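You operate a simulated robot arm through the tools that you are given. There is no shell and no other tool. Be economical: measure what you need, move in short steps, check, and stop when the job is done.

Carry out the task below with a simulated robot arm. There is one attempt and no reset: what you move stays moved.

## Task
Slip the ring gasket over the brown mini converter and plug its pipe.
Fine: the converter stands in the upright stand; the gasket is in the bench cupboard; shut the door.

The check looks at the end state, three seconds after you hand in, the way a careful person would. Anything else that was tipped, shoved, dropped, spilled or broken makes it a failure.

## Robot
A 7-joint arm with a fingered hand on a trunk, on a base that drives. Base frame: it is fixed to the floor where the robot stands at the start and does not move with it; the origin is under the middle of the robot, x ahead of it, y to its left, z up. Units: mm, degrees, N and s.
Its first joint turns from -166.0 to 166.0 degrees. Places, roughly: bench door [900, -100, 500]; ring gasket (6x7x2 cm) [1100, -200, 500]. Payload 3.7 kg.
The tool frame sits at the grasp point between the pads (the TCP): z along the fingers, y along the line on which they close. The tips reach 25 mm beyond it. The gripper opens to 88 mm. The gripper's body begins 29 mm behind the TCP. The gripper is a hand of 5 fingers: y runs from the thumb to the fingers, the wrist lies at [-13, -106, -174] in the tool frame.
Orientation is told as [roll, pitch, yaw] about the base's x, y, z axes, in that order, counted from this pose: with the fingers straight down and the wrist toward the robot, the tool's x, y and z point along [0, 1, 0], [1, 0, 0] and [0, 0, -1] of the base frame.

## Interface
- The arm moves only by the tool apply_moves. Its argument "series" is a list of rows, each a list of 2 entries, a list of its own where there are three numbers: the shift along the base's x, y, z in mm, then the turn, a rotation vector about the base's x, y, z in degrees. In form: [[[tx, ty, tz], [ax, ay, az]], ...]. A call has 1 to 10 rows; each row is the pose to reach, as a shift and turn from the pose commanded when the call began. Each row takes 0.2 s and may step no farther than 50 mm and 8.6 degrees from the row before; otherwise, the whole call is refused. A pose out of reach is approached as far as the arm can. The call stops where the force on the tool passes 60 N (or 10 N more than at its start, if that is more) or the arm is blocked; 0.2 s more then pass. In this call time passes only in rows, and 0.2 s behind the last. The reply holds the time, the measured pose of the TCP, the force on the tool along the base axes, the opening and the grip force, in the units named above and with some noise, with the torque about the TCP (base axes, N m) and any sound that the robot's microphone picked up.
- Cameras (640 x 400 px; columns grow to the right, rows downward): "scene" is now at [183.5, 182.1, 1313.3]; the picture's right is [-0.46, -0.89, 0.00], its down [-0.30, 0.15, -0.94] and it looks along [0.84, -0.44, -0.34] (base axes); focal length 250 px, centre (320, 200). "wrist" rides on the gripper at [59, -79, -105] in the tool frame; the picture's right is [-0.73, 0.32, -0.61], its down [-0.62, -0.68, 0.38] and it looks along [-0.29, 0.66, 0.70] (tool axes); focal length 234 px, centre (320, 200). There is no depth. A picture from a camera that has moved, and an enlarged one, comes with that camera's place and axes in the base frame and with its lens.
- get_image(camera): a new picture of that camera. The clock stands still meanwhile.
- steer(legs): drives the robot by 1 to 6 legs, each [ahead, left, turn to the left] in mm, mm and degrees, along the robot's own axes; the way and the turn of a leg run together, so that a leg with both is an arc; at most 1500 mm and 180 degrees a leg. The arm and the cameras ride along, it lands a little off, and it stops where it bumps. It gives what a move gives.
- move_fingers(index, middle, ring, little, thumb_bend, thumb_turn): sets how far each is bent, from 0 (flat) to 1 (curled in); at 0.3 the hand is open as for a grip, at 0.7 the pads meet at the TCP. One left out holds its place. A second passes; each finger stops where it meets its share of the squeeze, and holds until it gets a number again. It is the only way to open and close the hand. It gives what a move gives, with no picture; readings hold the bend of each and the force on index, middle, ring, little, thumb and palm. thumb_turn goes from beside the hand (0) to across from the fingers (1), as for a grip.
- head_to(pan, tilt): turns the head with the scene camera to pan (to the left, within 120 degrees either way) and tilt (down, from -29 to 69), counted from straight ahead of the robot. It gives what a move gives.
- close_up(camera, box): a new picture of the part [left, top, right, bottom] of that camera's present view, enlarged. The clock stands still meanwhile.
- job_done(): hands the job in; it is judged then, once.

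Work in short steps. Places have to be worked out from the pictures, the camera data and where the tool is seen: move nearer, look again, correct. Check each grasp and each placing, and mend what went wrong. You have 120 turns and 98 pictures in all, those below and enlarged ones among them. Open the gripper and draw the arm clear of the work before you hand the job in, unless the task says otherwise; then end with one line.

The tools are called after "Request:" by a JSON object that holds its "api" and its "payload". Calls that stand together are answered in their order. apply_moves: Moves the arm, as the interface text tells. Its arguments: {"type":"object","properties":{"series":{"type":"array","items":{"type":"array"}}},"required":["series"]} The other tools are called the same way: move_fingers (index, middle, ring, little, thumb_bend, thumb_turn) moves the fingers one by one; steer (legs) drives the base; head_to (pan, tilt) turns the head that bears the scene camera; get_image (camera) takes a picture; close_up (camera, box) takes an enlarged picture of a part of a camera's view; job_done () hands the job in.

At the start:

```text
time: 0.0
tcp_pos: [619.4, -201.8, 1331.8]
orientation: [0.0, 0.1, 0.0]
ft_force: [-1.2, -0.2, -0.3]
moment: [0.02, 0.0, -0.04]
grip_width: 87.5
finger_force: 0.0
shape: jaw
bend: [0.3, 0.3, 0.3, 0.3, 0.3, 0.98]
finger forces: [0.0, 0.0, 0.0, 0.1, 0.0, 0.1]
robot x, y, heading: [3.8, -4.0, -0.1]
head pan, tilt: [-27.5, 19.6]
```

scene: 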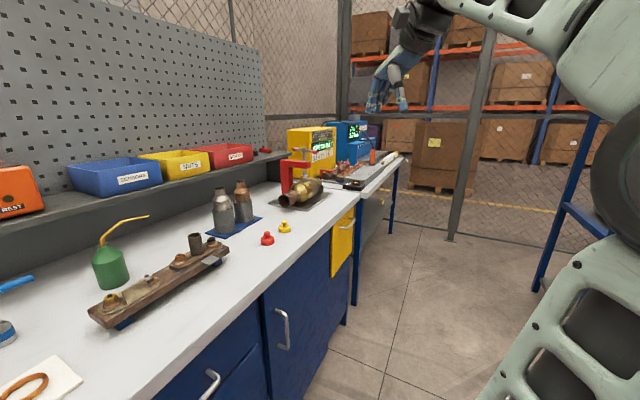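
wrist: 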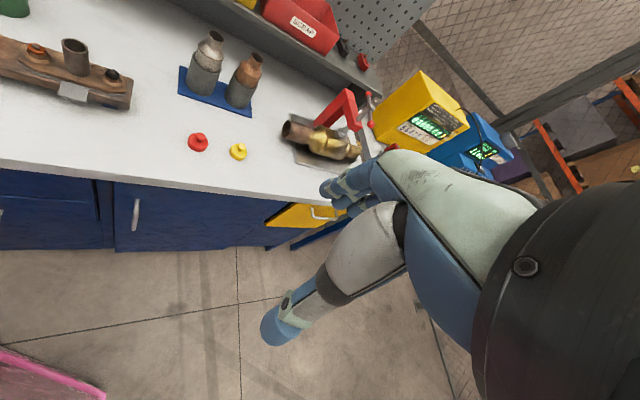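

I start by looking closer at the stand, the plugs and the cupboard.

Request:
{"api": "close_up", "payload": {"camera": "scene", "box": [180, 150, 340, 250]}}

Request:
{"api": "close_up", "payload": {"camera": "wrist", "box": [160, 20, 320, 120]}}

Request:
{"api": "close_up", "payload": {"camera": "wrist", "box": [160, 110, 320, 210]}}

Request:
{"api": "close_up", "payload": {"camera": "scene", "box": [160, 200, 400, 400]}}

```text
4.00 times, centred on (260, 200) of scene
camera zoom: at [183.5, 182.1, 1313.3], right [-0.46, -0.89, 0.0], down [-0.3, 0.15, -0.94], along [0.84, -0.44, -0.34], focal length 1000 px, centre (560, 200)
```

zoom: 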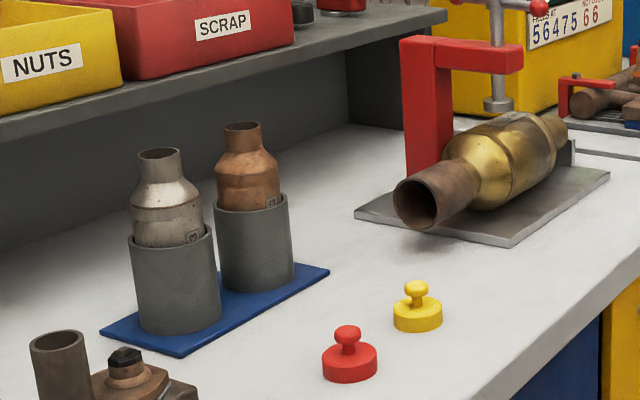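

```text
4.00 times, centred on (240, 70) of wrist
camera zoom: at [539.1, -143.9, 1437.8], right [0.32, -0.73, 0.61], down [-0.68, -0.62, -0.38], along [0.66, -0.29, -0.7], focal length 937 px, centre (640, 720)
```

zoom: 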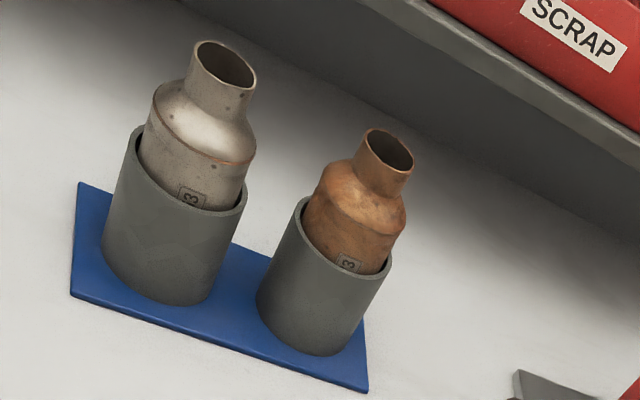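

```text
4.00 times, centred on (240, 160) of wrist
camera zoom: at [539.1, -143.9, 1437.8], right [0.32, -0.73, 0.61], down [-0.68, -0.62, -0.38], along [0.66, -0.29, -0.7], focal length 937 px, centre (640, 360)
```

zoom: 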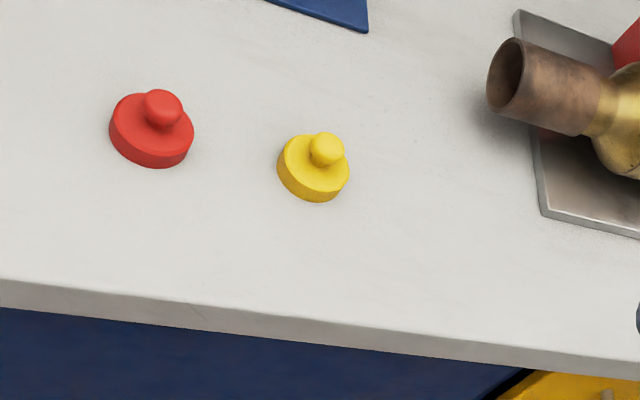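

```text
2.00 times, centred on (280, 300) of scene
camera zoom: at [183.5, 182.1, 1313.3], right [-0.46, -0.89, 0.0], down [-0.3, 0.15, -0.94], along [0.84, -0.44, -0.34], focal length 500 px, centre (400, 0)
```

zoom: 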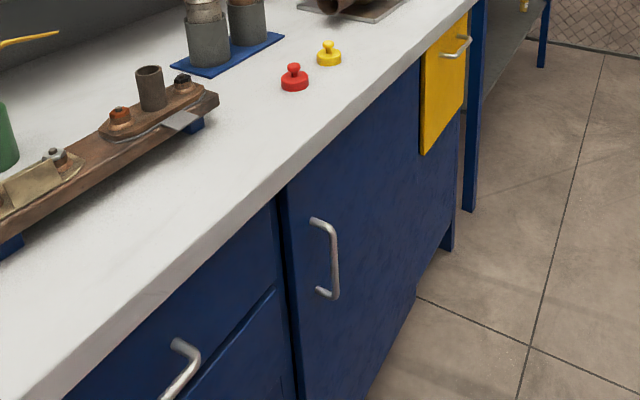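

The bench front runs diagonally: its inward normal is about (0.83, 0.56), with the edge about 660 mm from the origin. The door handle is vertical at about (828, 5, 620). I'll turn to face the bench squarely and shift right, then look again.

Request:
{"api": "steer", "payload": {"legs": [[0, 0, 34], [0, -300, 0]]}}

Request:
{"api": "head_to", "payload": {"pan": -15, "tilt": 45}}

Request:
{"api": "get_image", "payload": {"camera": "scene"}}

Request:
{"api": "get_image", "payload": {"camera": "wrist"}}

```text
time: 3.6
tcp_pos: [791.4, -69.9, 1331.1]
orientation: [0.0, -0.1, 33.9]
ft_force: [0.2, 0.3, -0.5]
moment: [0.03, -0.04, -0.01]
grip_width: 88.1
finger_force: 0.0
shape: jaw
bend: [0.3, 0.3, 0.3, 0.3, 0.3, 0.98]
finger forces: [0.0, 0.0, 0.1, 0.2, 0.0, 0.0]
robot x, y, heading: [167.0, -247.4, 33.9]
head pan, tilt: [-27.5, 19.6]
```

```text
time: 4.5
tcp_pos: [792.3, -70.7, 1332.2]
orientation: [0.0, 0.1, 33.8]
ft_force: [-0.2, -0.3, -0.6]
moment: [-0.02, 0.01, -0.02]
grip_width: 87.6
finger_force: 0.0
shape: jaw
bend: [0.3, 0.3, 0.3, 0.3, 0.3, 0.98]
finger forces: [0.0, 0.0, 0.0, 0.0, 0.0, 0.1]
robot x, y, heading: [167.6, -248.1, 33.9]
head pan, tilt: [-15.0, 45.0]
```

```text
91 pictures are left
camera scene: at [201.2, 21.7, 1274.0], right [0.32, -0.95, 0.0], down [-0.67, -0.23, -0.71], along [0.67, 0.23, -0.71], focal length 250 px, centre (320, 200)
```

scene: 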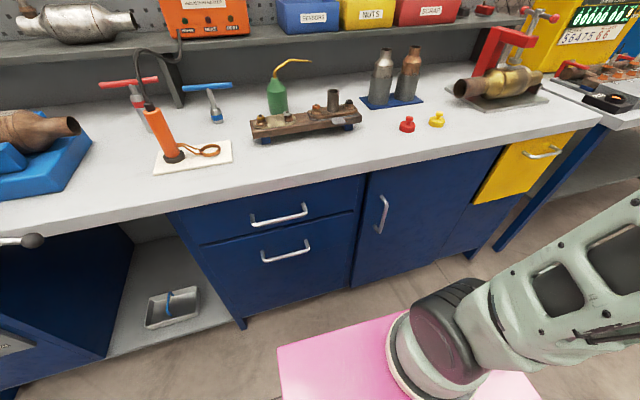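

```text
90 pictures are left
camera wrist: at [693.0, -66.1, 1437.8], right [0.67, -0.42, 0.61], down [-0.22, -0.9, -0.38], along [0.71, 0.13, -0.7], focal length 234 px, centre (320, 200)
```

wrist: 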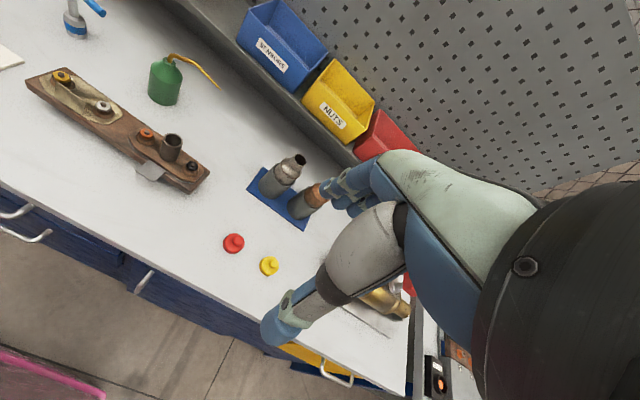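

Close-up of the door area to see its hinge side and handle.

Request:
{"api": "close_up", "payload": {"camera": "scene", "box": [320, 120, 600, 295]}}

```text
2.29 times, centred on (460, 208) of scene
camera zoom: at [201.2, 21.7, 1274.0], right [0.32, -0.95, 0.0], down [-0.67, -0.23, -0.71], along [0.67, 0.23, -0.71], focal length 572 px, centre (0, 183)
```

zoom: 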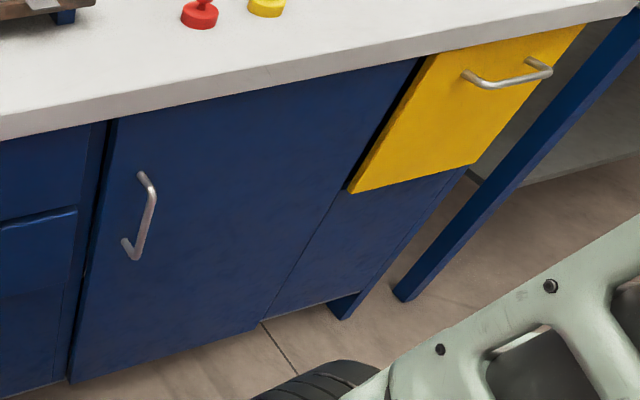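

The door spans roughly 480 mm, is hinged on the right, and has a vertical bar handle near its left edge. I'll back off 250 mm, then turn the hand into a handshake pose (fingers forward, closing sideways) while lowering it.

Request:
{"api": "steer", "payload": {"legs": [[-250, 0, 0.6]]}}

Request:
{"api": "apply_moves", "payload": {"series": [[[8, 5, -40], [6.01, -1.18, -4.33]], [[16, 10, -80], [12.02, -2.36, -8.66]], [[24, 15, -120], [18.02, -3.53, -12.98]], [[32, 20, -160], [24.03, -4.71, -17.31]], [[40, 25, -200], [30.04, -5.89, -21.64]], [[48, 30, -240], [36.05, -7.07, -25.97]], [[56, 35, -280], [42.05, -8.24, -30.29]], [[64, 40, -320], [48.06, -9.42, -34.62]]]}}

```text
time: 6.0
tcp_pos: [698.8, -113.3, 1331.0]
orientation: [0.1, 0.3, 35.1]
ft_force: [-0.8, -0.7, 0.4]
moment: [0.04, 0.04, 0.04]
grip_width: 87.8
finger_force: 0.0
shape: jaw
bend: [0.3, 0.3, 0.3, 0.3, 0.3, 0.98]
finger forces: [0.1, 0.0, 0.1, 0.0, 0.1, 0.0]
robot x, y, heading: [74.1, -302.4, 35.0]
head pan, tilt: [-15.0, 45.0]
stopped in leg 1: the robot was blocked; the commanded pose is now the measured one
```

```text
time: 7.8
tcp_pos: [763.1, -72.5, 1010.1]
orientation: [44.6, -20.0, -10.0]
ft_force: [0.7, -0.8, 0.5]
moment: [0.0, 0.01, 0.05]
grip_width: 88.1
finger_force: 0.0
shape: jaw
bend: [0.3, 0.3, 0.3, 0.3, 0.3, 0.98]
finger forces: [0.0, 0.1, 0.0, 0.0, 0.0, 0.1]
robot x, y, heading: [77.2, -302.7, 34.9]
head pan, tilt: [-15.0, 45.0]
```

The base bumped after about 108 mm. I'll look at what's behind and around the robot before going on.

Request:
{"api": "head_to", "payload": {"pan": -60, "tilt": 60}}

Request:
{"api": "get_image", "payload": {"camera": "scene"}}

Request:
{"api": "head_to", "payload": {"pan": 110, "tilt": 50}}

Request:
{"api": "get_image", "payload": {"camera": "scene"}}

Request:
{"api": "get_image", "payload": {"camera": "wrist"}}

```text
time: 8.9
tcp_pos: [764.7, -73.4, 1010.2]
orientation: [44.6, -20.2, -10.1]
ft_force: [0.0, -0.2, 0.1]
moment: [-0.03, -0.01, 0.01]
grip_width: 87.9
finger_force: 0.1
shape: jaw
bend: [0.3, 0.3, 0.3, 0.3, 0.3, 0.98]
finger forces: [0.1, 0.0, 0.1, 0.0, 0.0, 0.0]
robot x, y, heading: [77.2, -306.5, 34.9]
head pan, tilt: [-60.0, 60.0]
```

```text
88 pictures are left
camera scene: at [89.7, -90.0, 1254.5], right [-0.42, -0.91, 0.0], down [-0.78, 0.37, -0.5], along [0.45, -0.21, -0.87], focal length 250 px, centre (320, 200)
```

scene: 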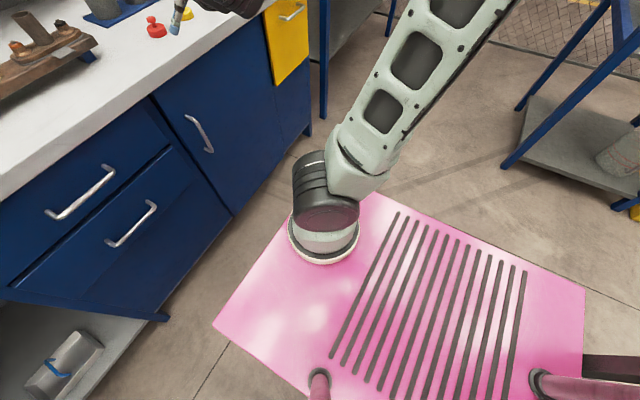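

```text
time: 11.5
tcp_pos: [763.6, -72.3, 1010.2]
orientation: [44.6, -20.1, -10.0]
ft_force: [0.2, -0.6, 0.4]
moment: [0.02, 0.0, 0.01]
grip_width: 88.0
finger_force: 0.1
shape: jaw
bend: [0.3, 0.3, 0.3, 0.3, 0.3, 0.98]
finger forces: [0.1, 0.0, 0.0, 0.1, 0.0, 0.0]
robot x, y, heading: [76.1, -302.0, 35.0]
head pan, tilt: [110.0, 50.0]
```

```text
87 pictures are left
camera scene: at [-33.7, -17.5, 1267.1], right [0.58, 0.82, 0.0], down [0.63, -0.44, -0.64], along [-0.53, 0.37, -0.77], focal length 250 px, centre (320, 200)
```

scene: 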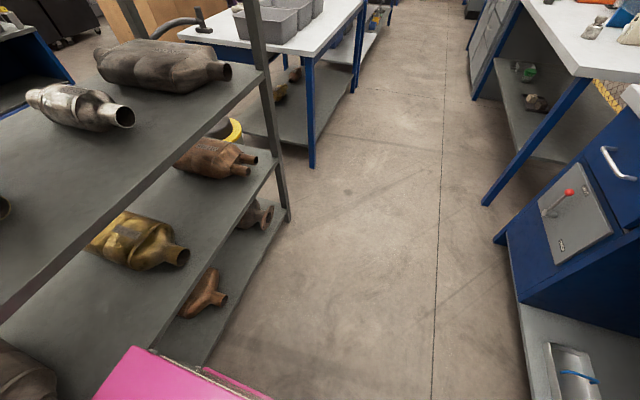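

```text
86 pictures are left
camera wrist: at [645.3, -85.1, 1093.5], right [0.16, -0.99, 0.04], down [-0.42, -0.1, -0.9], along [0.89, 0.13, -0.43], focal length 234 px, centre (320, 200)
```

wrist: 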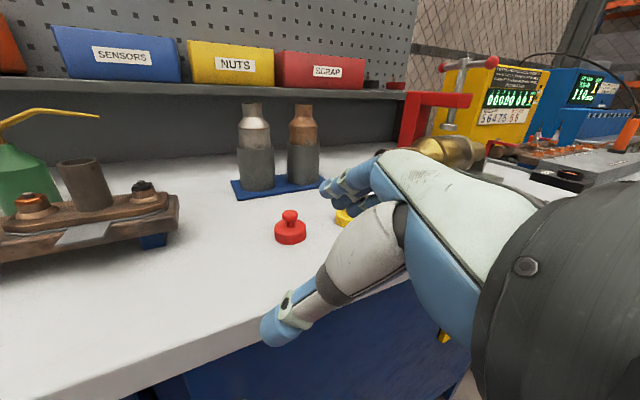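

The rear shelf was touched but looks undisturbed. The wrist camera shows the arm clear of the bench, so I'll finish the hand rotation while keeping in front of the bench, and lower further.

Request:
{"api": "apply_moves", "payload": {"series": [[[-5.5, 1.4, -30], [6.01, -1.18, -4.33]], [[-11, 2.8, -60], [12.02, -2.36, -8.66]], [[-16.5, 4, -90], [18.02, -3.53, -12.98]], [[-22, 5.5, -120], [24.03, -4.71, -17.31]], [[-27.5, 7, -150], [30.04, -5.89, -21.64]], [[-33, 8, -180], [36.05, -7.07, -25.97]], [[-38, 9.5, -210], [42.05, -8.24, -30.29]], [[-44, 11, -240], [48.06, -9.42, -34.62]]]}}

Request:
{"api": "head_to", "payload": {"pan": -20, "tilt": 50}}

Request:
{"api": "get_image", "payload": {"camera": "scene"}}

Request:
{"api": "get_image", "payload": {"camera": "wrist"}}

```text
time: 12.6
tcp_pos: [840.7, -95.4, 910.4]
orientation: [74.3, -13.7, -46.3]
ft_force: [-20.1, -28.8, 30.4]
moment: [0.24, 0.13, 2.24]
grip_width: 88.4
finger_force: 0.0
shape: jaw
bend: [0.3, 0.29, 0.31, 0.3, 0.15, 0.91]
finger forces: [0.0, 0.0, 16.4, 0.0, 44.1, 0.1]
out of reach, approached as far as the arm can: row 2, 3, 4, 5
robot x, y, heading: [75.5, -302.5, 34.8]
head pan, tilt: [110.0, 50.0]
stopped in row 5: the force on the tool passed its limit at 89 N (the readings are from after the stop); the commanded pose is now the measured one
```

```text
time: 14.8
tcp_pos: [840.6, -94.4, 909.6]
orientation: [74.1, -13.6, -46.1]
ft_force: [-20.2, -38.1, 33.8]
moment: [0.5, 0.4, 2.57]
grip_width: 87.9
finger_force: 0.1
shape: jaw
bend: [0.3, 0.29, 0.29, 0.3, 0.15, 0.91]
finger forces: [0.0, 0.1, 14.1, 0.0, 53.1, 0.1]
robot x, y, heading: [76.6, -306.2, 34.7]
head pan, tilt: [-20.0, 50.0]
```

```text
85 pictures are left
camera scene: at [102.5, -43.6, 1267.5], right [0.26, -0.97, 0.0], down [-0.74, -0.2, -0.64], along [0.62, 0.17, -0.77], focal length 250 px, centre (320, 200)
```

scene: 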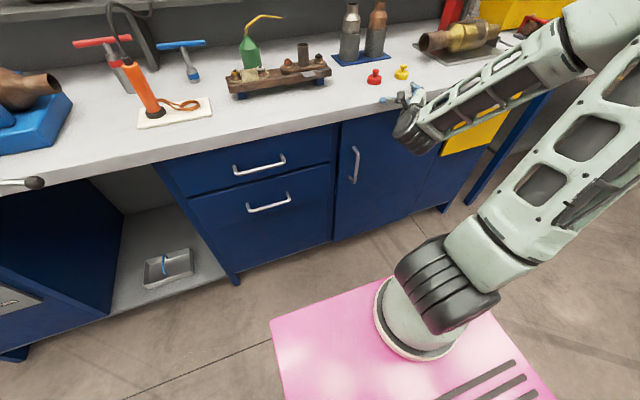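

```text
84 pictures are left
camera wrist: at [710.6, -84.2, 974.1], right [-0.26, -0.86, -0.44], down [-0.2, 0.5, -0.84], along [0.94, -0.13, -0.3], focal length 234 px, centre (320, 200)
```

wrist: 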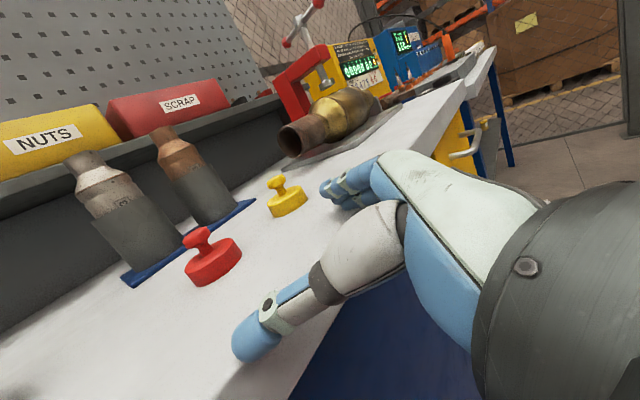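

The thumb is resting on the bench edge, since the IK deviated near its reach limit. I'll lift off and retreat away from the bench.

Request:
{"api": "apply_moves", "payload": {"series": [[[0, 0, 40], [0, 0, 0]], [[0, 0, 80], [0, 0, 0]], [[-35, -24, 90], [0, 0, 0]], [[-70, -48, 100], [0, 0, 0]], [[-105, -72, 100], [0, 0, 0]], [[-140, -96, 100], [0, 0, 0]]]}}

Request:
{"api": "get_image", "payload": {"camera": "scene"}}

```text
time: 16.1
tcp_pos: [749.8, -188.0, 1061.8]
orientation: [74.0, -13.5, -45.9]
ft_force: [-0.4, -0.2, 0.9]
moment: [-0.03, 0.0, 0.05]
grip_width: 88.0
finger_force: 0.0
shape: jaw
bend: [0.3, 0.3, 0.3, 0.3, 0.3, 0.98]
finger forces: [0.1, 0.1, 0.0, 0.0, 0.0, 0.1]
out of reach, approached as far as the arm can: row 4, 5, 6
robot x, y, heading: [76.6, -301.5, 34.8]
head pan, tilt: [-20.0, 50.0]
```

```text
83 pictures are left
camera scene: at [104.0, -41.9, 1267.1], right [0.26, -0.97, 0.0], down [-0.74, -0.2, -0.64], along [0.62, 0.17, -0.77], focal length 250 px, centre (320, 200)
```

scene: 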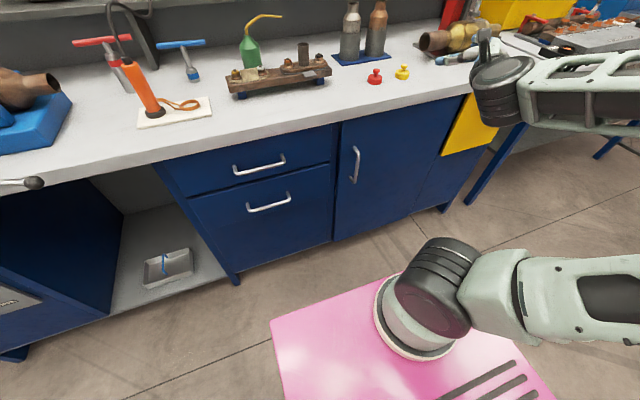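

The arm is folding too tightly at this distance. The rear shelf limits backing up, so I'll stand further left and reach diagonally to the right.

Request:
{"api": "steer", "payload": {"legs": [[30, 0, 0], [0, 330, 0]]}}

Request:
{"api": "head_to", "payload": {"pan": -35, "tilt": 45}}

Request:
{"api": "get_image", "payload": {"camera": "scene"}}

```text
time: 18.8
tcp_pos: [585.9, 101.0, 1060.2]
orientation: [74.0, -13.6, -45.6]
ft_force: [0.0, -0.1, -0.5]
moment: [0.01, 0.0, 0.0]
grip_width: 87.9
finger_force: 0.1
shape: jaw
bend: [0.3, 0.3, 0.3, 0.3, 0.3, 0.98]
finger forces: [0.1, 0.0, 0.0, 0.1, 0.1, 0.0]
robot x, y, heading: [-93.4, -21.8, 35.2]
head pan, tilt: [-20.0, 50.0]
```

```text
time: 19.5
tcp_pos: [585.8, 100.2, 1062.6]
orientation: [73.9, -13.5, -45.6]
ft_force: [0.1, 1.1, -0.1]
moment: [0.0, 0.02, 0.01]
grip_width: 88.1
finger_force: 0.0
shape: jaw
bend: [0.3, 0.3, 0.3, 0.3, 0.3, 0.98]
finger forces: [0.0, 0.0, 0.0, 0.0, 0.1, 0.0]
robot x, y, heading: [-86.2, -15.5, 35.1]
head pan, tilt: [-35.0, 45.0]
```

```text
82 pictures are left
camera scene: at [-55.1, 224.4, 1274.0], right [0.01, -1.0, 0.0], down [-0.71, 0.0, -0.71], along [0.71, 0.0, -0.71], focal length 250 px, centre (320, 200)
```

scene: 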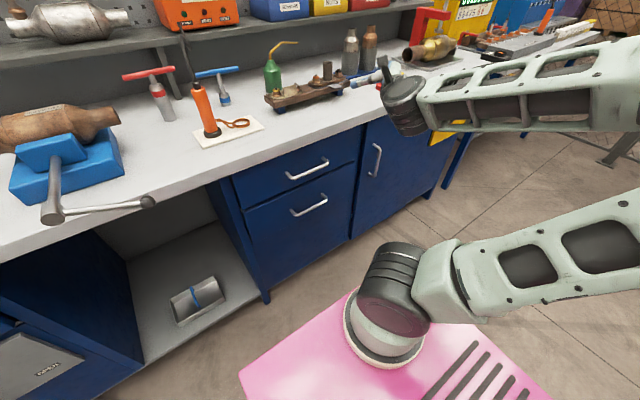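

Robot is now left of the handle, about 890 mm away. I'll set the hand to horizontal pointing (tool z toward about 17° in base), closing sideways, then descend in front of the handle.

Request:
{"api": "apply_moves", "payload": {"series": [[[10, -26, -12], [4.0, -1.4, -5.06]], [[20, -52, -24], [7.9, -2.8, -10.1]], [[30, -78, -36], [11.9, -4.2, -15.2]], [[40, -104, -48], [15.8, -5.6, -20.2]], [[55, -130, -61], [19.8, -7.0, -25.3]]]}}

Request:
{"api": "apply_moves", "payload": {"series": [[[5, -1, -40], [0, 0, 0]], [[10, -2, -80], [0, 0, 0]], [[15, -3, -120], [0, 0, 0]], [[20, -4, -160], [0, 0, 0]], [[25, -5, -200], [0, 0, 0]], [[30, -6, -240], [0, 0, 0]], [[35, -7, -280], [0, 0, 0]], [[40, -8, -320], [0, 0, 0]], [[45, -8, -360], [0, 0, 0]], [[45, -8, -385], [0, 0, 0]]]}}

Request:
{"api": "get_image", "payload": {"camera": "scene"}}

Request:
{"api": "get_image", "payload": {"camera": "wrist"}}

```text
time: 20.7
tcp_pos: [645.0, -28.7, 1003.7]
orientation: [90.0, 0.0, -73.1]
ft_force: [-0.2, -0.6, 0.3]
moment: [0.04, 0.05, 0.0]
grip_width: 88.1
finger_force: 0.0
shape: jaw
bend: [0.3, 0.3, 0.3, 0.3, 0.3, 0.98]
finger forces: [0.0, 0.1, 0.1, 0.1, 0.0, 0.0]
out of reach, approached as far as the arm can: row 1, 2, 3, 4, 5
robot x, y, heading: [-90.1, -16.3, 35.1]
head pan, tilt: [-35.0, 45.0]
```

```text
time: 22.9
tcp_pos: [690.6, -36.1, 619.0]
orientation: [90.1, -0.1, -73.1]
ft_force: [0.4, -1.1, 0.5]
moment: [-0.01, -0.02, -0.03]
grip_width: 88.1
finger_force: 0.1
shape: jaw
bend: [0.3, 0.3, 0.3, 0.3, 0.3, 0.98]
finger forces: [0.1, 0.0, 0.0, 0.0, 0.1, 0.0]
out of reach, approached as far as the arm can: row 1, 2, 3, 4, 5, 6
robot x, y, heading: [-88.3, -19.2, 35.0]
head pan, tilt: [-35.0, 45.0]
```

```text
81 pictures are left
camera scene: at [-55.0, 224.3, 1274.0], right [0.0, -1.0, 0.0], down [-0.71, 0.0, -0.71], along [0.71, 0.0, -0.71], focal length 250 px, centre (320, 200)
```

scene: 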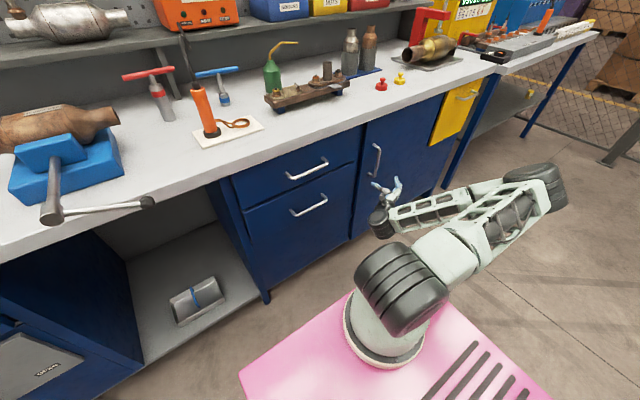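

```text
80 pictures are left
camera wrist: at [566.7, 7.5, 677.4], right [-0.49, -0.49, -0.73], down [0.17, 0.76, -0.62], along [0.86, -0.43, -0.29], focal length 234 px, centre (320, 200)
```

wrist: 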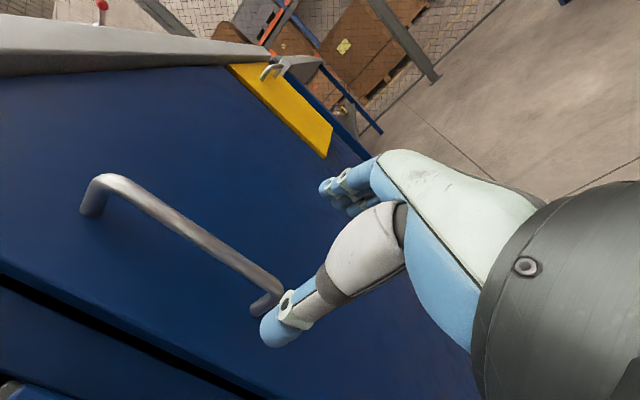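

The hand reached cleanly and the bar is ahead at about (805, −6), z roughly 590–750. I'll raise 45 mm and approach 85 mm along the pointing direction, then look.

Request:
{"api": "apply_moves", "payload": {"series": [[[0, 0, 45], [0, 0, 0]], [[27, 7, 45], [0, 0, 0]], [[54, 15, 45], [0, 0, 0]], [[81, 22, 45], [0, 0, 0]]]}}

Request:
{"api": "get_image", "payload": {"camera": "wrist"}}

Request:
{"api": "close_up", "payload": {"camera": "scene", "box": [320, 120, 480, 220]}}

```text
time: 24.1
tcp_pos: [768.9, -22.9, 663.6]
orientation: [89.8, -0.1, -73.9]
ft_force: [-17.3, -10.6, 0.3]
moment: [0.07, -0.02, 1.12]
grip_width: 88.1
finger_force: 0.0
shape: jaw
bend: [0.3, 0.3, 0.3, 0.3, 0.2, 0.97]
finger forces: [0.0, 0.0, 0.0, 0.1, 20.8, 0.1]
robot x, y, heading: [-89.6, -17.7, 35.2]
head pan, tilt: [-35.0, 45.0]
stopped in row 4: the force on the tool passed its limit at 63 N (the readings are from after the stop); the commanded pose is now the measured one
```

```text
79 pictures are left
camera wrist: at [645.6, 22.9, 722.8], right [-0.49, -0.48, -0.73], down [0.18, 0.76, -0.62], along [0.85, -0.44, -0.29], focal length 234 px, centre (320, 200)
```

wrist: 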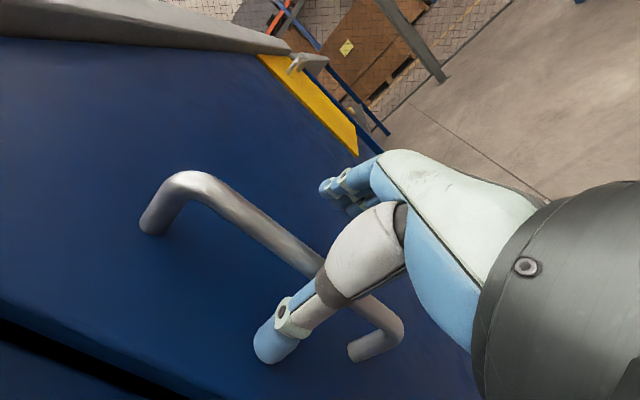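

```text
4.00 times, centred on (400, 170) of scene
camera zoom: at [-55.9, 223.2, 1274.0], right [0.0, -1.0, 0.0], down [-0.71, 0.0, -0.71], along [0.71, 0.0, -0.71], focal length 1000 px, centre (0, 320)
```

zoom: 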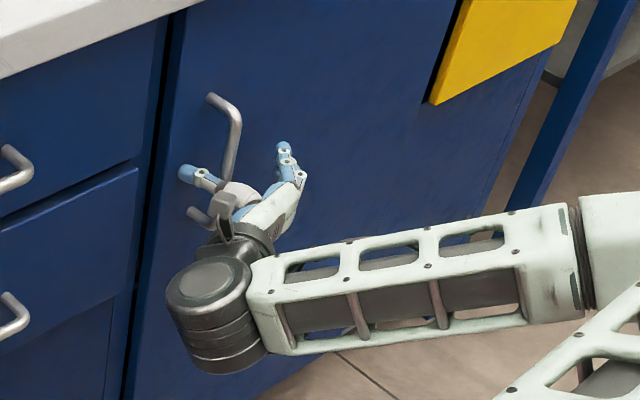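

The thumb tip touches the door and the bar lies between thumb and fingers. I'll back off a few mm and close.

Request:
{"api": "apply_moves", "payload": {"series": [[[-8, -2, 0], [0, 0, 0]]]}}

Request:
{"api": "move_fingers", "payload": {"index": 0.75, "middle": 0.75, "ring": 0.75, "little": 0.75, "thumb_bend": 0.75}}

Request:
{"api": "get_image", "payload": {"camera": "wrist"}}

```text
time: 24.5
tcp_pos: [761.6, -21.9, 663.1]
orientation: [90.1, -0.2, -73.7]
ft_force: [0.0, 0.0, -0.4]
moment: [0.02, -0.01, 0.0]
grip_width: 88.0
finger_force: 0.0
shape: jaw
bend: [0.3, 0.3, 0.3, 0.3, 0.3, 0.97]
finger forces: [0.0, 0.0, 0.0, 0.0, 0.0, 0.1]
robot x, y, heading: [-89.5, -17.7, 35.0]
head pan, tilt: [-35.0, 45.0]
```

```text
time: 25.5
tcp_pos: [760.9, -22.5, 663.8]
orientation: [89.9, -0.1, -73.6]
ft_force: [-21.9, 27.0, -3.3]
moment: [-0.15, -0.16, 0.14]
grip_width: 9.4
finger_force: 15.5
shape: fingers
bend: [0.75, 0.75, 0.75, 0.75, 0.63, 0.97]
finger forces: [0.1, 0.0, 0.0, 0.1, 30.8, 0.1]
robot x, y, heading: [-90.0, -15.9, 35.1]
head pan, tilt: [-35.0, 45.0]
```

```text
77 pictures are left
camera wrist: at [637.5, 23.7, 722.9], right [-0.49, -0.48, -0.72], down [0.17, 0.76, -0.62], along [0.85, -0.43, -0.29], focal length 234 px, centre (320, 200)
```

wrist: 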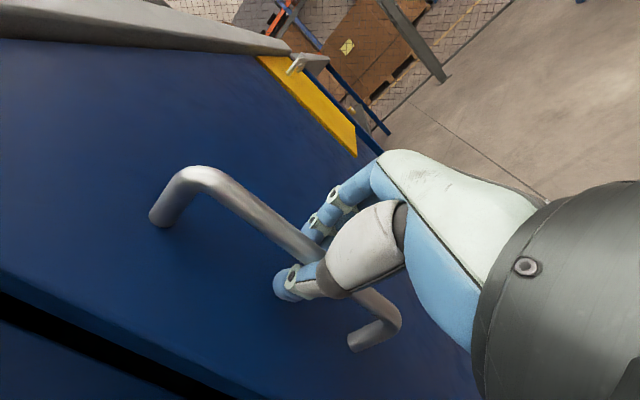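

Only the thumb meets the bar, so I'll curl the fingers further around it.

Request:
{"api": "move_fingers", "payload": {"index": 1.0, "middle": 1.0, "ring": 1.0, "little": 1.0}}

Request:
{"api": "close_up", "payload": {"camera": "wrist", "box": [140, 130, 460, 330]}}

Request:
{"api": "close_up", "payload": {"camera": "scene", "box": [340, 130, 420, 180]}}

```text
time: 26.5
tcp_pos: [762.5, -23.5, 663.9]
orientation: [90.0, -0.2, -73.8]
ft_force: [-12.0, 15.2, -1.5]
moment: [-0.3, -0.34, 0.1]
grip_width: 43.0
finger_force: 21.2
shape: fingers
bend: [1.0, 1.0, 0.84, 1.0, 0.63, 0.97]
finger forces: [0.0, 0.1, 13.6, 0.0, 28.8, 0.1]
robot x, y, heading: [-90.8, -17.6, 35.1]
head pan, tilt: [-35.0, 45.0]
```

```text
2.00 times, centred on (300, 230) of wrist
camera zoom: at [638.3, 22.3, 722.9], right [-0.49, -0.48, -0.72], down [0.18, 0.76, -0.63], along [0.85, -0.44, -0.29], focal length 468 px, centre (360, 140)
```

zoom: 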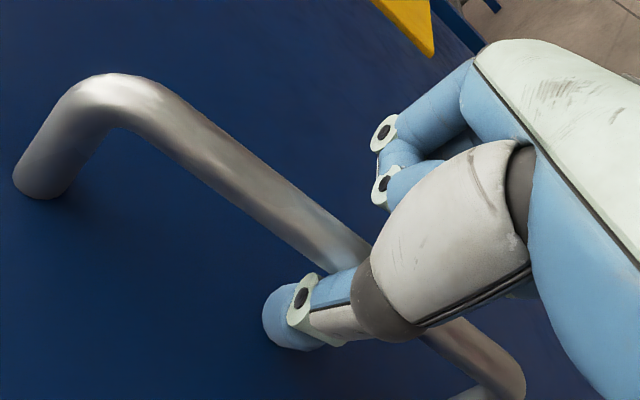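

```text
8.00 times, centred on (380, 155) of scene
camera zoom: at [-55.6, 223.9, 1273.9], right [0.0, -1.0, 0.0], down [-0.71, 0.0, -0.71], along [0.71, 0.0, -0.71], focal length 2000 px, centre (-160, 560)
```

zoom: 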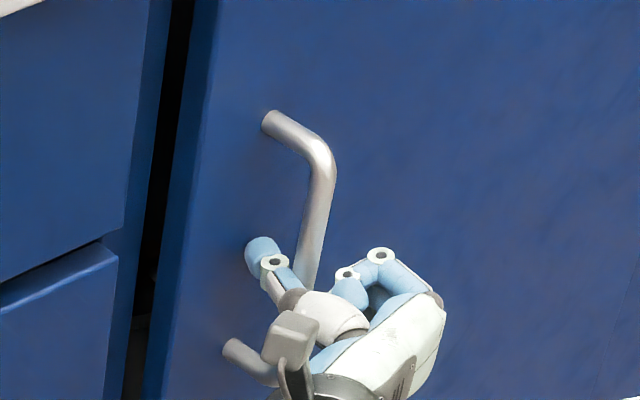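

The fingers curled in front of the bar, so the hand needs to be deeper. I'll reopen with the thumb more bent so its tip doesn't reach the door first, and advance in small steps.

Request:
{"api": "move_fingers", "payload": {"index": 0.4, "middle": 0.4, "ring": 0.4, "little": 0.4, "thumb_bend": 0.5}}

Request:
{"api": "apply_moves", "payload": {"series": [[[8, 4, 0], [0, 0, 0]], [[16, 8, 0], [0, 0, 0]], [[24, 11, 0], [0, 0, 0]], [[32, 14, 0], [0, 0, 0]]]}}

Request:
{"api": "close_up", "payload": {"camera": "wrist", "box": [140, 130, 460, 330]}}

Request:
{"api": "close_up", "payload": {"camera": "scene", "box": [340, 130, 420, 180]}}

```text
time: 27.5
tcp_pos: [762.4, -24.3, 664.3]
orientation: [89.9, -0.1, -73.8]
ft_force: [-3.2, 6.5, -0.2]
moment: [-0.07, -0.01, -0.01]
grip_width: 60.7
finger_force: 3.7
shape: fingers
bend: [0.4, 0.4, 0.4, 0.4, 0.45, 0.97]
finger forces: [0.1, 0.1, 0.1, 0.1, 7.4, 0.0]
robot x, y, heading: [-91.2, -17.7, 35.2]
head pan, tilt: [-35.0, 45.0]
```

```text
time: 28.0
tcp_pos: [766.7, -23.0, 662.4]
orientation: [89.7, 0.0, -74.1]
ft_force: [-24.9, 0.5, 2.3]
moment: [0.05, -0.09, 0.73]
grip_width: 61.8
finger_force: 15.0
shape: fingers
bend: [0.4, 0.4, 0.4, 0.4, 0.47, 0.96]
finger forces: [0.0, 0.0, 0.1, 0.0, 29.9, 0.1]
robot x, y, heading: [-90.4, -17.6, 35.1]
head pan, tilt: [-35.0, 45.0]
stopped in row 2: the force on the tool passed its limit at 79 N (the readings are from after the stop); the commanded pose is now the measured one
```

```text
2.00 times, centred on (300, 230) of wrist
camera zoom: at [643.6, 24.5, 721.5], right [-0.5, -0.48, -0.72], down [0.18, 0.76, -0.62], along [0.85, -0.44, -0.29], focal length 468 px, centre (360, 140)
```

zoom: 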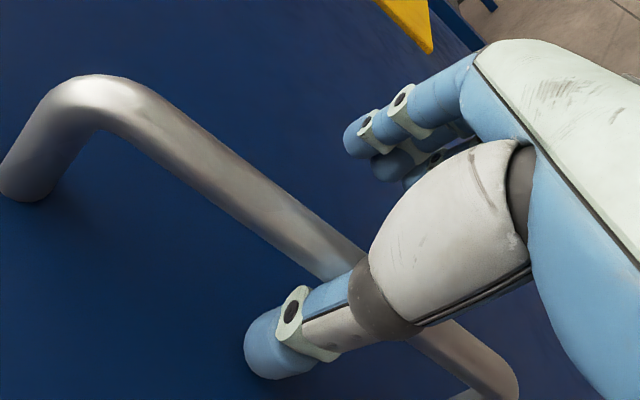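

```text
8.00 times, centred on (380, 155) of scene
camera zoom: at [-56.8, 223.4, 1274.0], right [0.0, -1.0, 0.0], down [-0.71, 0.0, -0.71], along [0.71, 0.0, -0.71], focal length 2000 px, centre (-160, 560)
```

zoom: 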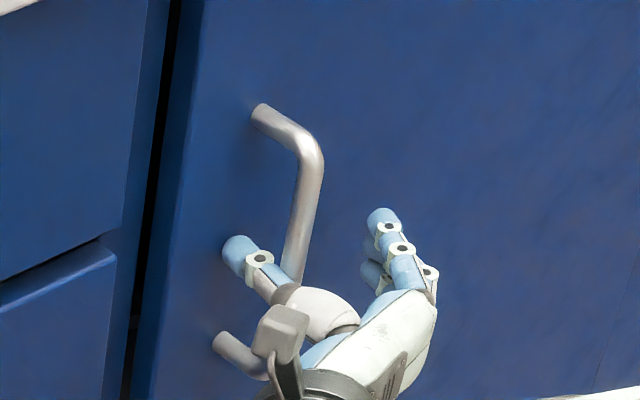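

The thumb's base is blocking the bar. I'll back off, swing the thumb aside, then advance and hook the bar with the four fingers.

Request:
{"api": "apply_moves", "payload": {"series": [[[-25, -7, 0], [0, 0, 0]], [[-45, -12, 0], [0, 0, 0]]]}}

Request:
{"api": "move_fingers", "payload": {"index": 0.35, "middle": 0.35, "ring": 0.35, "little": 0.35, "thumb_bend": 0.0, "thumb_turn": 0.0}}

Request:
{"api": "get_image", "payload": {"camera": "wrist"}}

```text
time: 28.6
tcp_pos: [721.7, -35.4, 661.7]
orientation: [89.7, 0.0, -74.2]
ft_force: [-0.1, 0.1, 0.1]
moment: [0.02, -0.01, 0.01]
grip_width: 53.0
finger_force: 0.0
shape: fingers
bend: [0.4, 0.4, 0.4, 0.4, 0.5, 0.97]
finger forces: [0.1, 0.0, 0.1, 0.1, 0.1, 0.0]
robot x, y, heading: [-88.2, -19.6, 35.1]
head pan, tilt: [-35.0, 45.0]
```

```text
time: 29.6
tcp_pos: [724.0, -34.1, 660.6]
orientation: [89.7, 0.0, -74.1]
ft_force: [-0.1, -0.5, 0.3]
moment: [0.0, -0.04, 0.0]
grip_width: 127.4
finger_force: 0.0
shape: fingers
bend: [0.35, 0.35, 0.35, 0.35, 0.0, 0.0]
finger forces: [0.0, 0.1, 0.1, 0.0, 0.0, 0.1]
robot x, y, heading: [-91.4, -17.0, 35.1]
head pan, tilt: [-35.0, 45.0]
```

```text
72 pictures are left
camera wrist: at [599.9, 12.5, 721.5], right [-0.5, -0.48, -0.72], down [0.18, 0.76, -0.63], along [0.85, -0.44, -0.29], focal length 234 px, centre (320, 200)
```

wrist: 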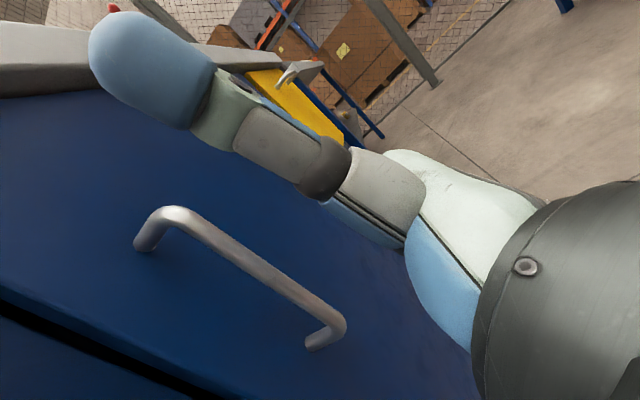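

The bar is clear of the thumb now, at about (788, −4). I'll advance about 70 mm so the fingertips pass behind the bar.

Request:
{"api": "apply_moves", "payload": {"series": [[[20, 8, 2], [0, 0, 0]], [[40, 15, 2], [0, 0, 0]], [[52, 18, 2], [0, 0, 0]], [[62, 21, 2], [0, 0, 0]], [[70, 23, 2], [0, 0, 0]]]}}

Request:
{"api": "get_image", "payload": {"camera": "wrist"}}

Request:
{"api": "close_up", "payload": {"camera": "scene", "box": [340, 130, 420, 180]}}

```text
time: 30.8
tcp_pos: [793.1, -10.7, 663.3]
orientation: [89.7, 0.1, -74.2]
ft_force: [0.3, -0.1, 0.1]
moment: [0.0, -0.03, -0.02]
grip_width: 127.8
finger_force: 0.1
shape: fingers
bend: [0.35, 0.35, 0.35, 0.35, 0.0, 0.0]
finger forces: [0.0, 0.0, 0.0, 0.1, 0.0, 0.0]
robot x, y, heading: [-92.0, -22.0, 35.1]
head pan, tilt: [-35.0, 45.0]
```

```text
71 pictures are left
camera wrist: at [670.2, 35.7, 723.1], right [-0.5, -0.48, -0.72], down [0.18, 0.76, -0.62], along [0.85, -0.44, -0.29], focal length 234 px, centre (320, 200)
```

wrist: 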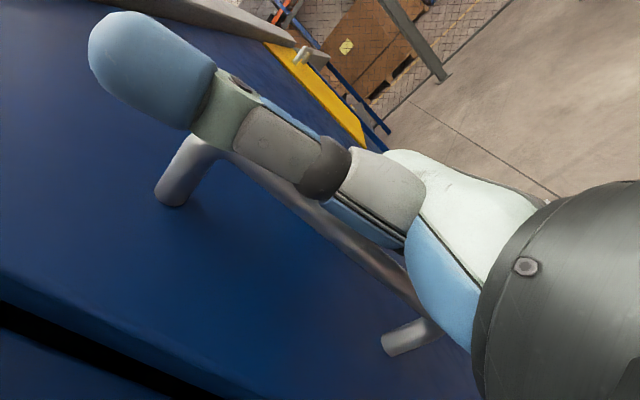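

```text
8.00 times, centred on (380, 155) of scene
camera zoom: at [-55.8, 223.4, 1274.0], right [0.0, -1.0, 0.0], down [-0.71, 0.0, -0.71], along [0.71, 0.0, -0.71], focal length 2000 px, centre (-160, 560)
```

zoom: 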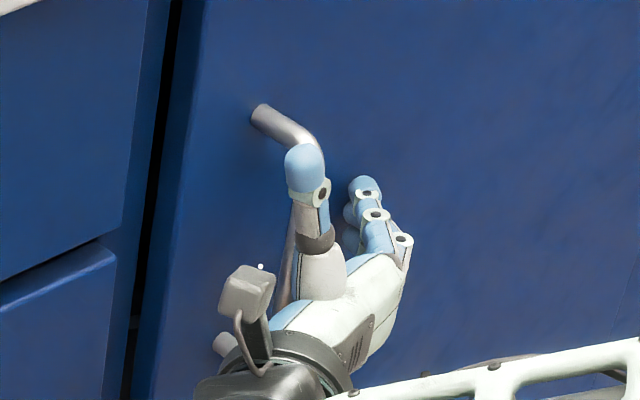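

No contact, and the bar now lies inside the hand. I'll curl the four fingers around it.

Request:
{"api": "move_fingers", "payload": {"index": 1.0, "middle": 1.0, "ring": 1.0, "little": 1.0}}

Request:
{"api": "close_up", "payload": {"camera": "scene", "box": [340, 130, 420, 180]}}

```text
time: 31.8
tcp_pos: [793.0, -10.6, 662.3]
orientation: [89.7, 0.1, -74.2]
ft_force: [-39.2, -18.2, -5.4]
moment: [0.27, -0.54, -2.07]
grip_width: 122.1
finger_force: 30.0
shape: fingers
bend: [0.43, 1.0, 0.94, 1.0, 0.0, 0.0]
finger forces: [50.4, 0.0, 9.5, 0.0, 0.0, 0.0]
robot x, y, heading: [-90.5, -16.6, 35.0]
head pan, tilt: [-35.0, 45.0]
```

```text
8.00 times, centred on (380, 155) of scene
camera zoom: at [-56.8, 223.0, 1274.1], right [0.0, -1.0, 0.0], down [-0.71, 0.0, -0.71], along [0.71, 0.0, -0.71], focal length 2000 px, centre (-160, 560)
```

zoom: 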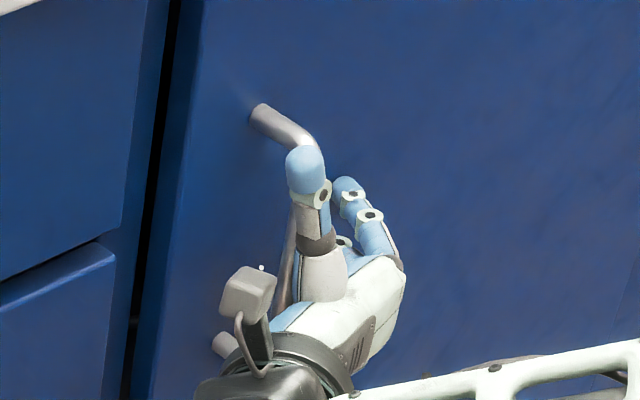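

The index tip presses the door, and the others seem curled. I'll pull gently and see if the door follows.

Request:
{"api": "apply_moves", "payload": {"series": [[[-8, -5, 0], [0, 0, 0]], [[-16, -11, 0], [0, 0, 0]], [[-24, -16, 0], [0, 0, 0]], [[-33, -22, 0], [0, 0, 0]]]}}

Request:
{"api": "close_up", "payload": {"camera": "scene", "box": [320, 120, 480, 220]}}

Request:
{"api": "get_image", "payload": {"camera": "wrist"}}

```text
time: 32.8
tcp_pos: [760.6, -33.5, 663.5]
orientation: [89.8, 0.1, -74.1]
ft_force: [-0.2, -0.2, 0.1]
moment: [0.04, 0.0, -0.06]
grip_width: 111.6
finger_force: 0.0
shape: fingers
bend: [0.62, 1.0, 0.97, 1.0, 0.0, 0.0]
finger forces: [0.0, 0.1, 0.0, 0.0, 0.1, 0.0]
robot x, y, heading: [-87.9, -20.5, 35.0]
head pan, tilt: [-35.0, 45.0]
```

```text
4.00 times, centred on (400, 170) of scene
camera zoom: at [-55.8, 223.5, 1274.0], right [0.0, -1.0, 0.0], down [-0.71, 0.0, -0.71], along [0.71, 0.0, -0.71], focal length 1000 px, centre (0, 320)
```

zoom: 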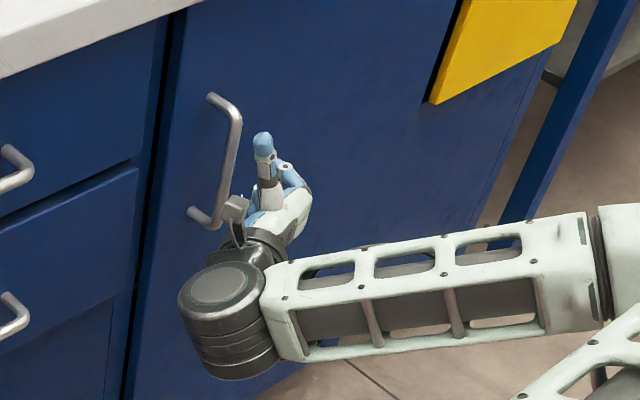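

```text
67 pictures are left
camera wrist: at [637.8, 13.1, 723.2], right [-0.5, -0.48, -0.72], down [0.18, 0.76, -0.62], along [0.85, -0.44, -0.29], focal length 234 px, centre (320, 200)
```

wrist: 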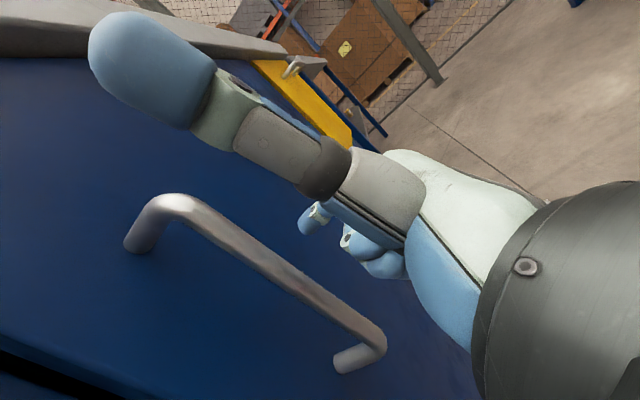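

The fingers didn't get behind the bar. Better: turn the hand so the fingers point left, parallel to the door, and slip them behind the bar from its right side. I'll retreat and yaw the hand about 99° left.

Request:
{"api": "move_fingers", "payload": {"index": 0.3, "middle": 0.3, "ring": 0.3, "little": 0.3, "thumb_bend": 0.3}}

Request:
{"api": "apply_moves", "payload": {"series": [[[-20, -35, 0], [0, 0, 0]], [[-30, -55, 0], [0, 0, 8]], [[-40, -75, 0], [0, 0, 16]], [[-40, -95, 0], [0, 0, 24]], [[-35, -110, 0], [0, 0, 32]], [[-25, -122, 0], [0, 0, 40]], [[-15, -130, 0], [0, 0, 48]], [[-10, -135, 0], [0, 0, 56]]]}}

Request:
{"api": "get_image", "payload": {"camera": "scene"}}

```text
time: 33.8
tcp_pos: [761.7, -34.3, 662.4]
orientation: [89.7, 0.0, -74.2]
ft_force: [0.3, 0.9, 0.5]
moment: [-0.01, 0.0, 0.01]
grip_width: 117.9
finger_force: 0.2
shape: fingers
bend: [0.3, 0.3, 0.3, 0.3, 0.3, 0.0]
finger forces: [0.1, 0.0, 0.0, 0.1, 0.0, 0.0]
robot x, y, heading: [-90.4, -20.8, 35.1]
head pan, tilt: [-35.0, 45.0]
```

```text
time: 35.6
tcp_pos: [750.1, -168.7, 663.4]
orientation: [89.7, 0.0, -18.2]
ft_force: [-1.1, -0.1, 0.4]
moment: [0.01, 0.01, -0.02]
grip_width: 118.1
finger_force: 0.1
shape: fingers
bend: [0.3, 0.3, 0.3, 0.3, 0.3, 0.0]
finger forces: [0.1, 0.0, 0.1, 0.1, 0.1, 0.0]
robot x, y, heading: [-92.4, -16.4, 34.9]
head pan, tilt: [-35.0, 45.0]
```

```text
66 pictures are left
camera scene: at [-55.8, 223.4, 1274.0], right [0.0, -1.0, 0.0], down [-0.71, 0.0, -0.71], along [0.71, 0.0, -0.71], focal length 250 px, centre (320, 200)
```

scene: 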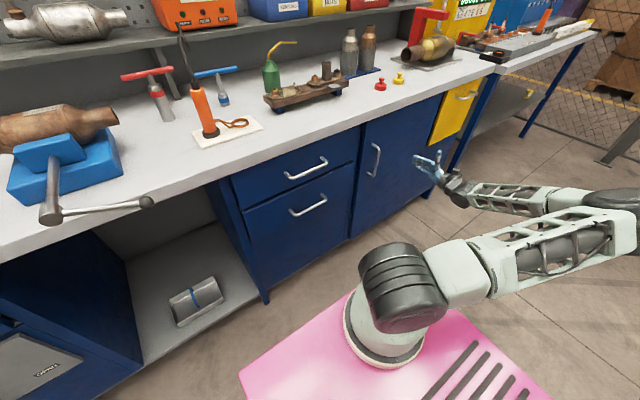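

Good. I'll continue turning 43° and move to the pregrasp to the right of the bar, restoring the thumb.

Request:
{"api": "apply_moves", "payload": {"series": [[[0, 0, 0], [0, 0, 8]], [[5, 2, 0], [0, 0, 16]], [[15, 8, 0], [0, 0, 24]], [[30, 15, 0], [0, 0, 32]], [[50, 22, 0], [0, 0, 40]], [[60, 27, 0], [0, 0, 43]]]}}

Request:
{"api": "move_fingers", "payload": {"thumb_turn": 1.0, "thumb_bend": 0.1}}

Request:
{"api": "get_image", "payload": {"camera": "wrist"}}

Request:
{"api": "close_up", "payload": {"camera": "scene", "box": [340, 120, 500, 220]}}

```text
time: 37.0
tcp_pos: [810.1, -143.2, 663.7]
orientation: [89.7, 0.0, 24.9]
ft_force: [-0.8, 0.2, -0.2]
moment: [0.01, 0.01, 0.02]
grip_width: 118.0
finger_force: 0.1
shape: fingers
bend: [0.3, 0.3, 0.3, 0.3, 0.3, 0.0]
finger forces: [0.0, 0.1, 0.0, 0.0, 0.0, 0.0]
robot x, y, heading: [-88.8, -19.2, 35.3]
head pan, tilt: [-35.0, 45.0]
```

```text
time: 38.0
tcp_pos: [810.2, -142.2, 663.7]
orientation: [89.7, 0.0, 24.9]
ft_force: [-0.4, -0.2, 0.5]
moment: [0.03, -0.01, 0.01]
grip_width: 97.8
finger_force: 0.1
shape: fingers
bend: [0.3, 0.3, 0.3, 0.3, 0.1, 0.96]
finger forces: [0.1, 0.0, 0.0, 0.1, 0.0, 0.0]
robot x, y, heading: [-89.9, -17.1, 35.3]
head pan, tilt: [-35.0, 45.0]
```

```text
65 pictures are left
camera wrist: at [781.9, -270.6, 723.4], right [0.55, -0.42, -0.72], down [-0.78, 0.06, -0.62], along [0.3, 0.91, -0.29], focal length 234 px, centre (320, 200)
```

wrist: 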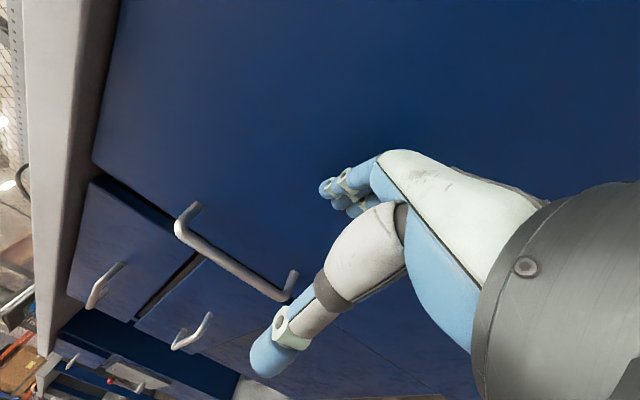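

```text
4.00 times, centred on (420, 170) of scene
camera zoom: at [-55.8, 223.4, 1274.0], right [0.0, -1.0, 0.0], down [-0.71, 0.0, -0.71], along [0.71, 0.0, -0.71], focal length 1000 px, centre (-80, 320)
```

zoom: 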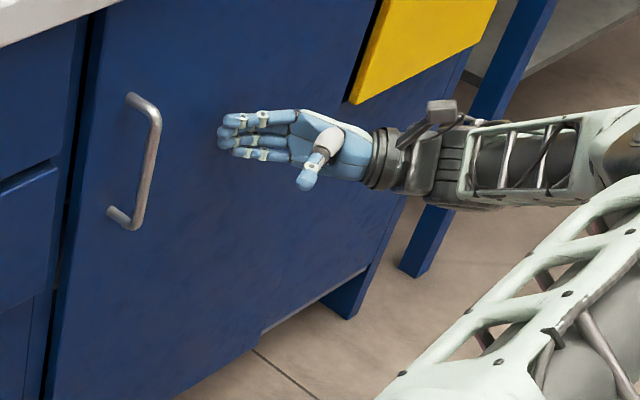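

Triangulating again puts the bar at (751, −1), z 606–730, with the door face around n≈657. I'll slide the hand left so the fingers pass behind the bar.

Request:
{"api": "apply_moves", "payload": {"series": [[[-4, 26, 3], [0, 0, 0]], [[-17, 47, 3], [0, 0, 0]], [[-31, 67, 3], [0, 0, 0]], [[-45, 87, 3], [0, 0, 0]], [[-58, 106, 3], [0, 0, 0]], [[-72, 125, 3], [0, 0, 0]]]}}

Request:
{"api": "close_up", "payload": {"camera": "scene", "box": [340, 120, 440, 182]}}

Request:
{"api": "get_image", "payload": {"camera": "wrist"}}

```text
time: 39.4
tcp_pos: [738.3, -16.4, 667.1]
orientation: [89.7, 0.0, 24.8]
ft_force: [-2.2, -3.1, -0.5]
moment: [-0.08, -0.02, -0.07]
grip_width: 97.8
finger_force: 2.0
shape: fingers
bend: [0.3, 0.33, 0.3, 0.3, 0.1, 0.96]
finger forces: [0.0, 4.3, 0.0, 0.0, 0.0, 0.0]
robot x, y, heading: [-88.1, -20.0, 35.1]
head pan, tilt: [-35.0, 45.0]
```

```text
6.40 times, centred on (390, 151) of scene
camera zoom: at [-55.8, 223.3, 1274.0], right [0.0, -1.0, 0.0], down [-0.71, 0.0, -0.71], along [0.71, 0.0, -0.71], focal length 1600 px, centre (-128, 514)
```

zoom: 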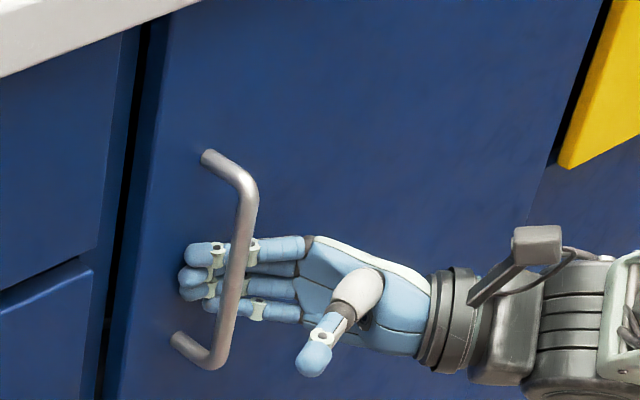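

```text
62 pictures are left
camera wrist: at [709.6, -145.5, 726.6], right [0.55, -0.42, -0.72], down [-0.78, 0.06, -0.63], along [0.3, 0.91, -0.29], focal length 234 px, centre (320, 200)
```

wrist: 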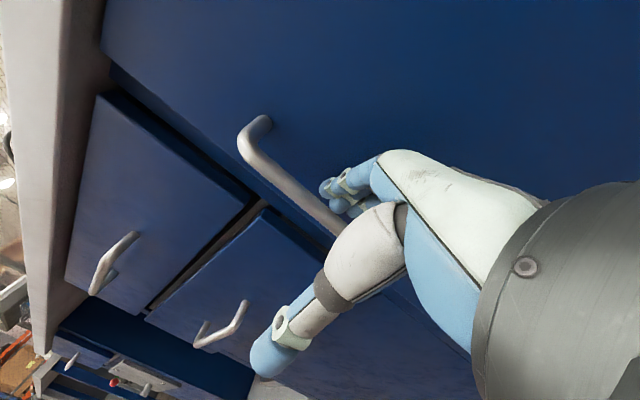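

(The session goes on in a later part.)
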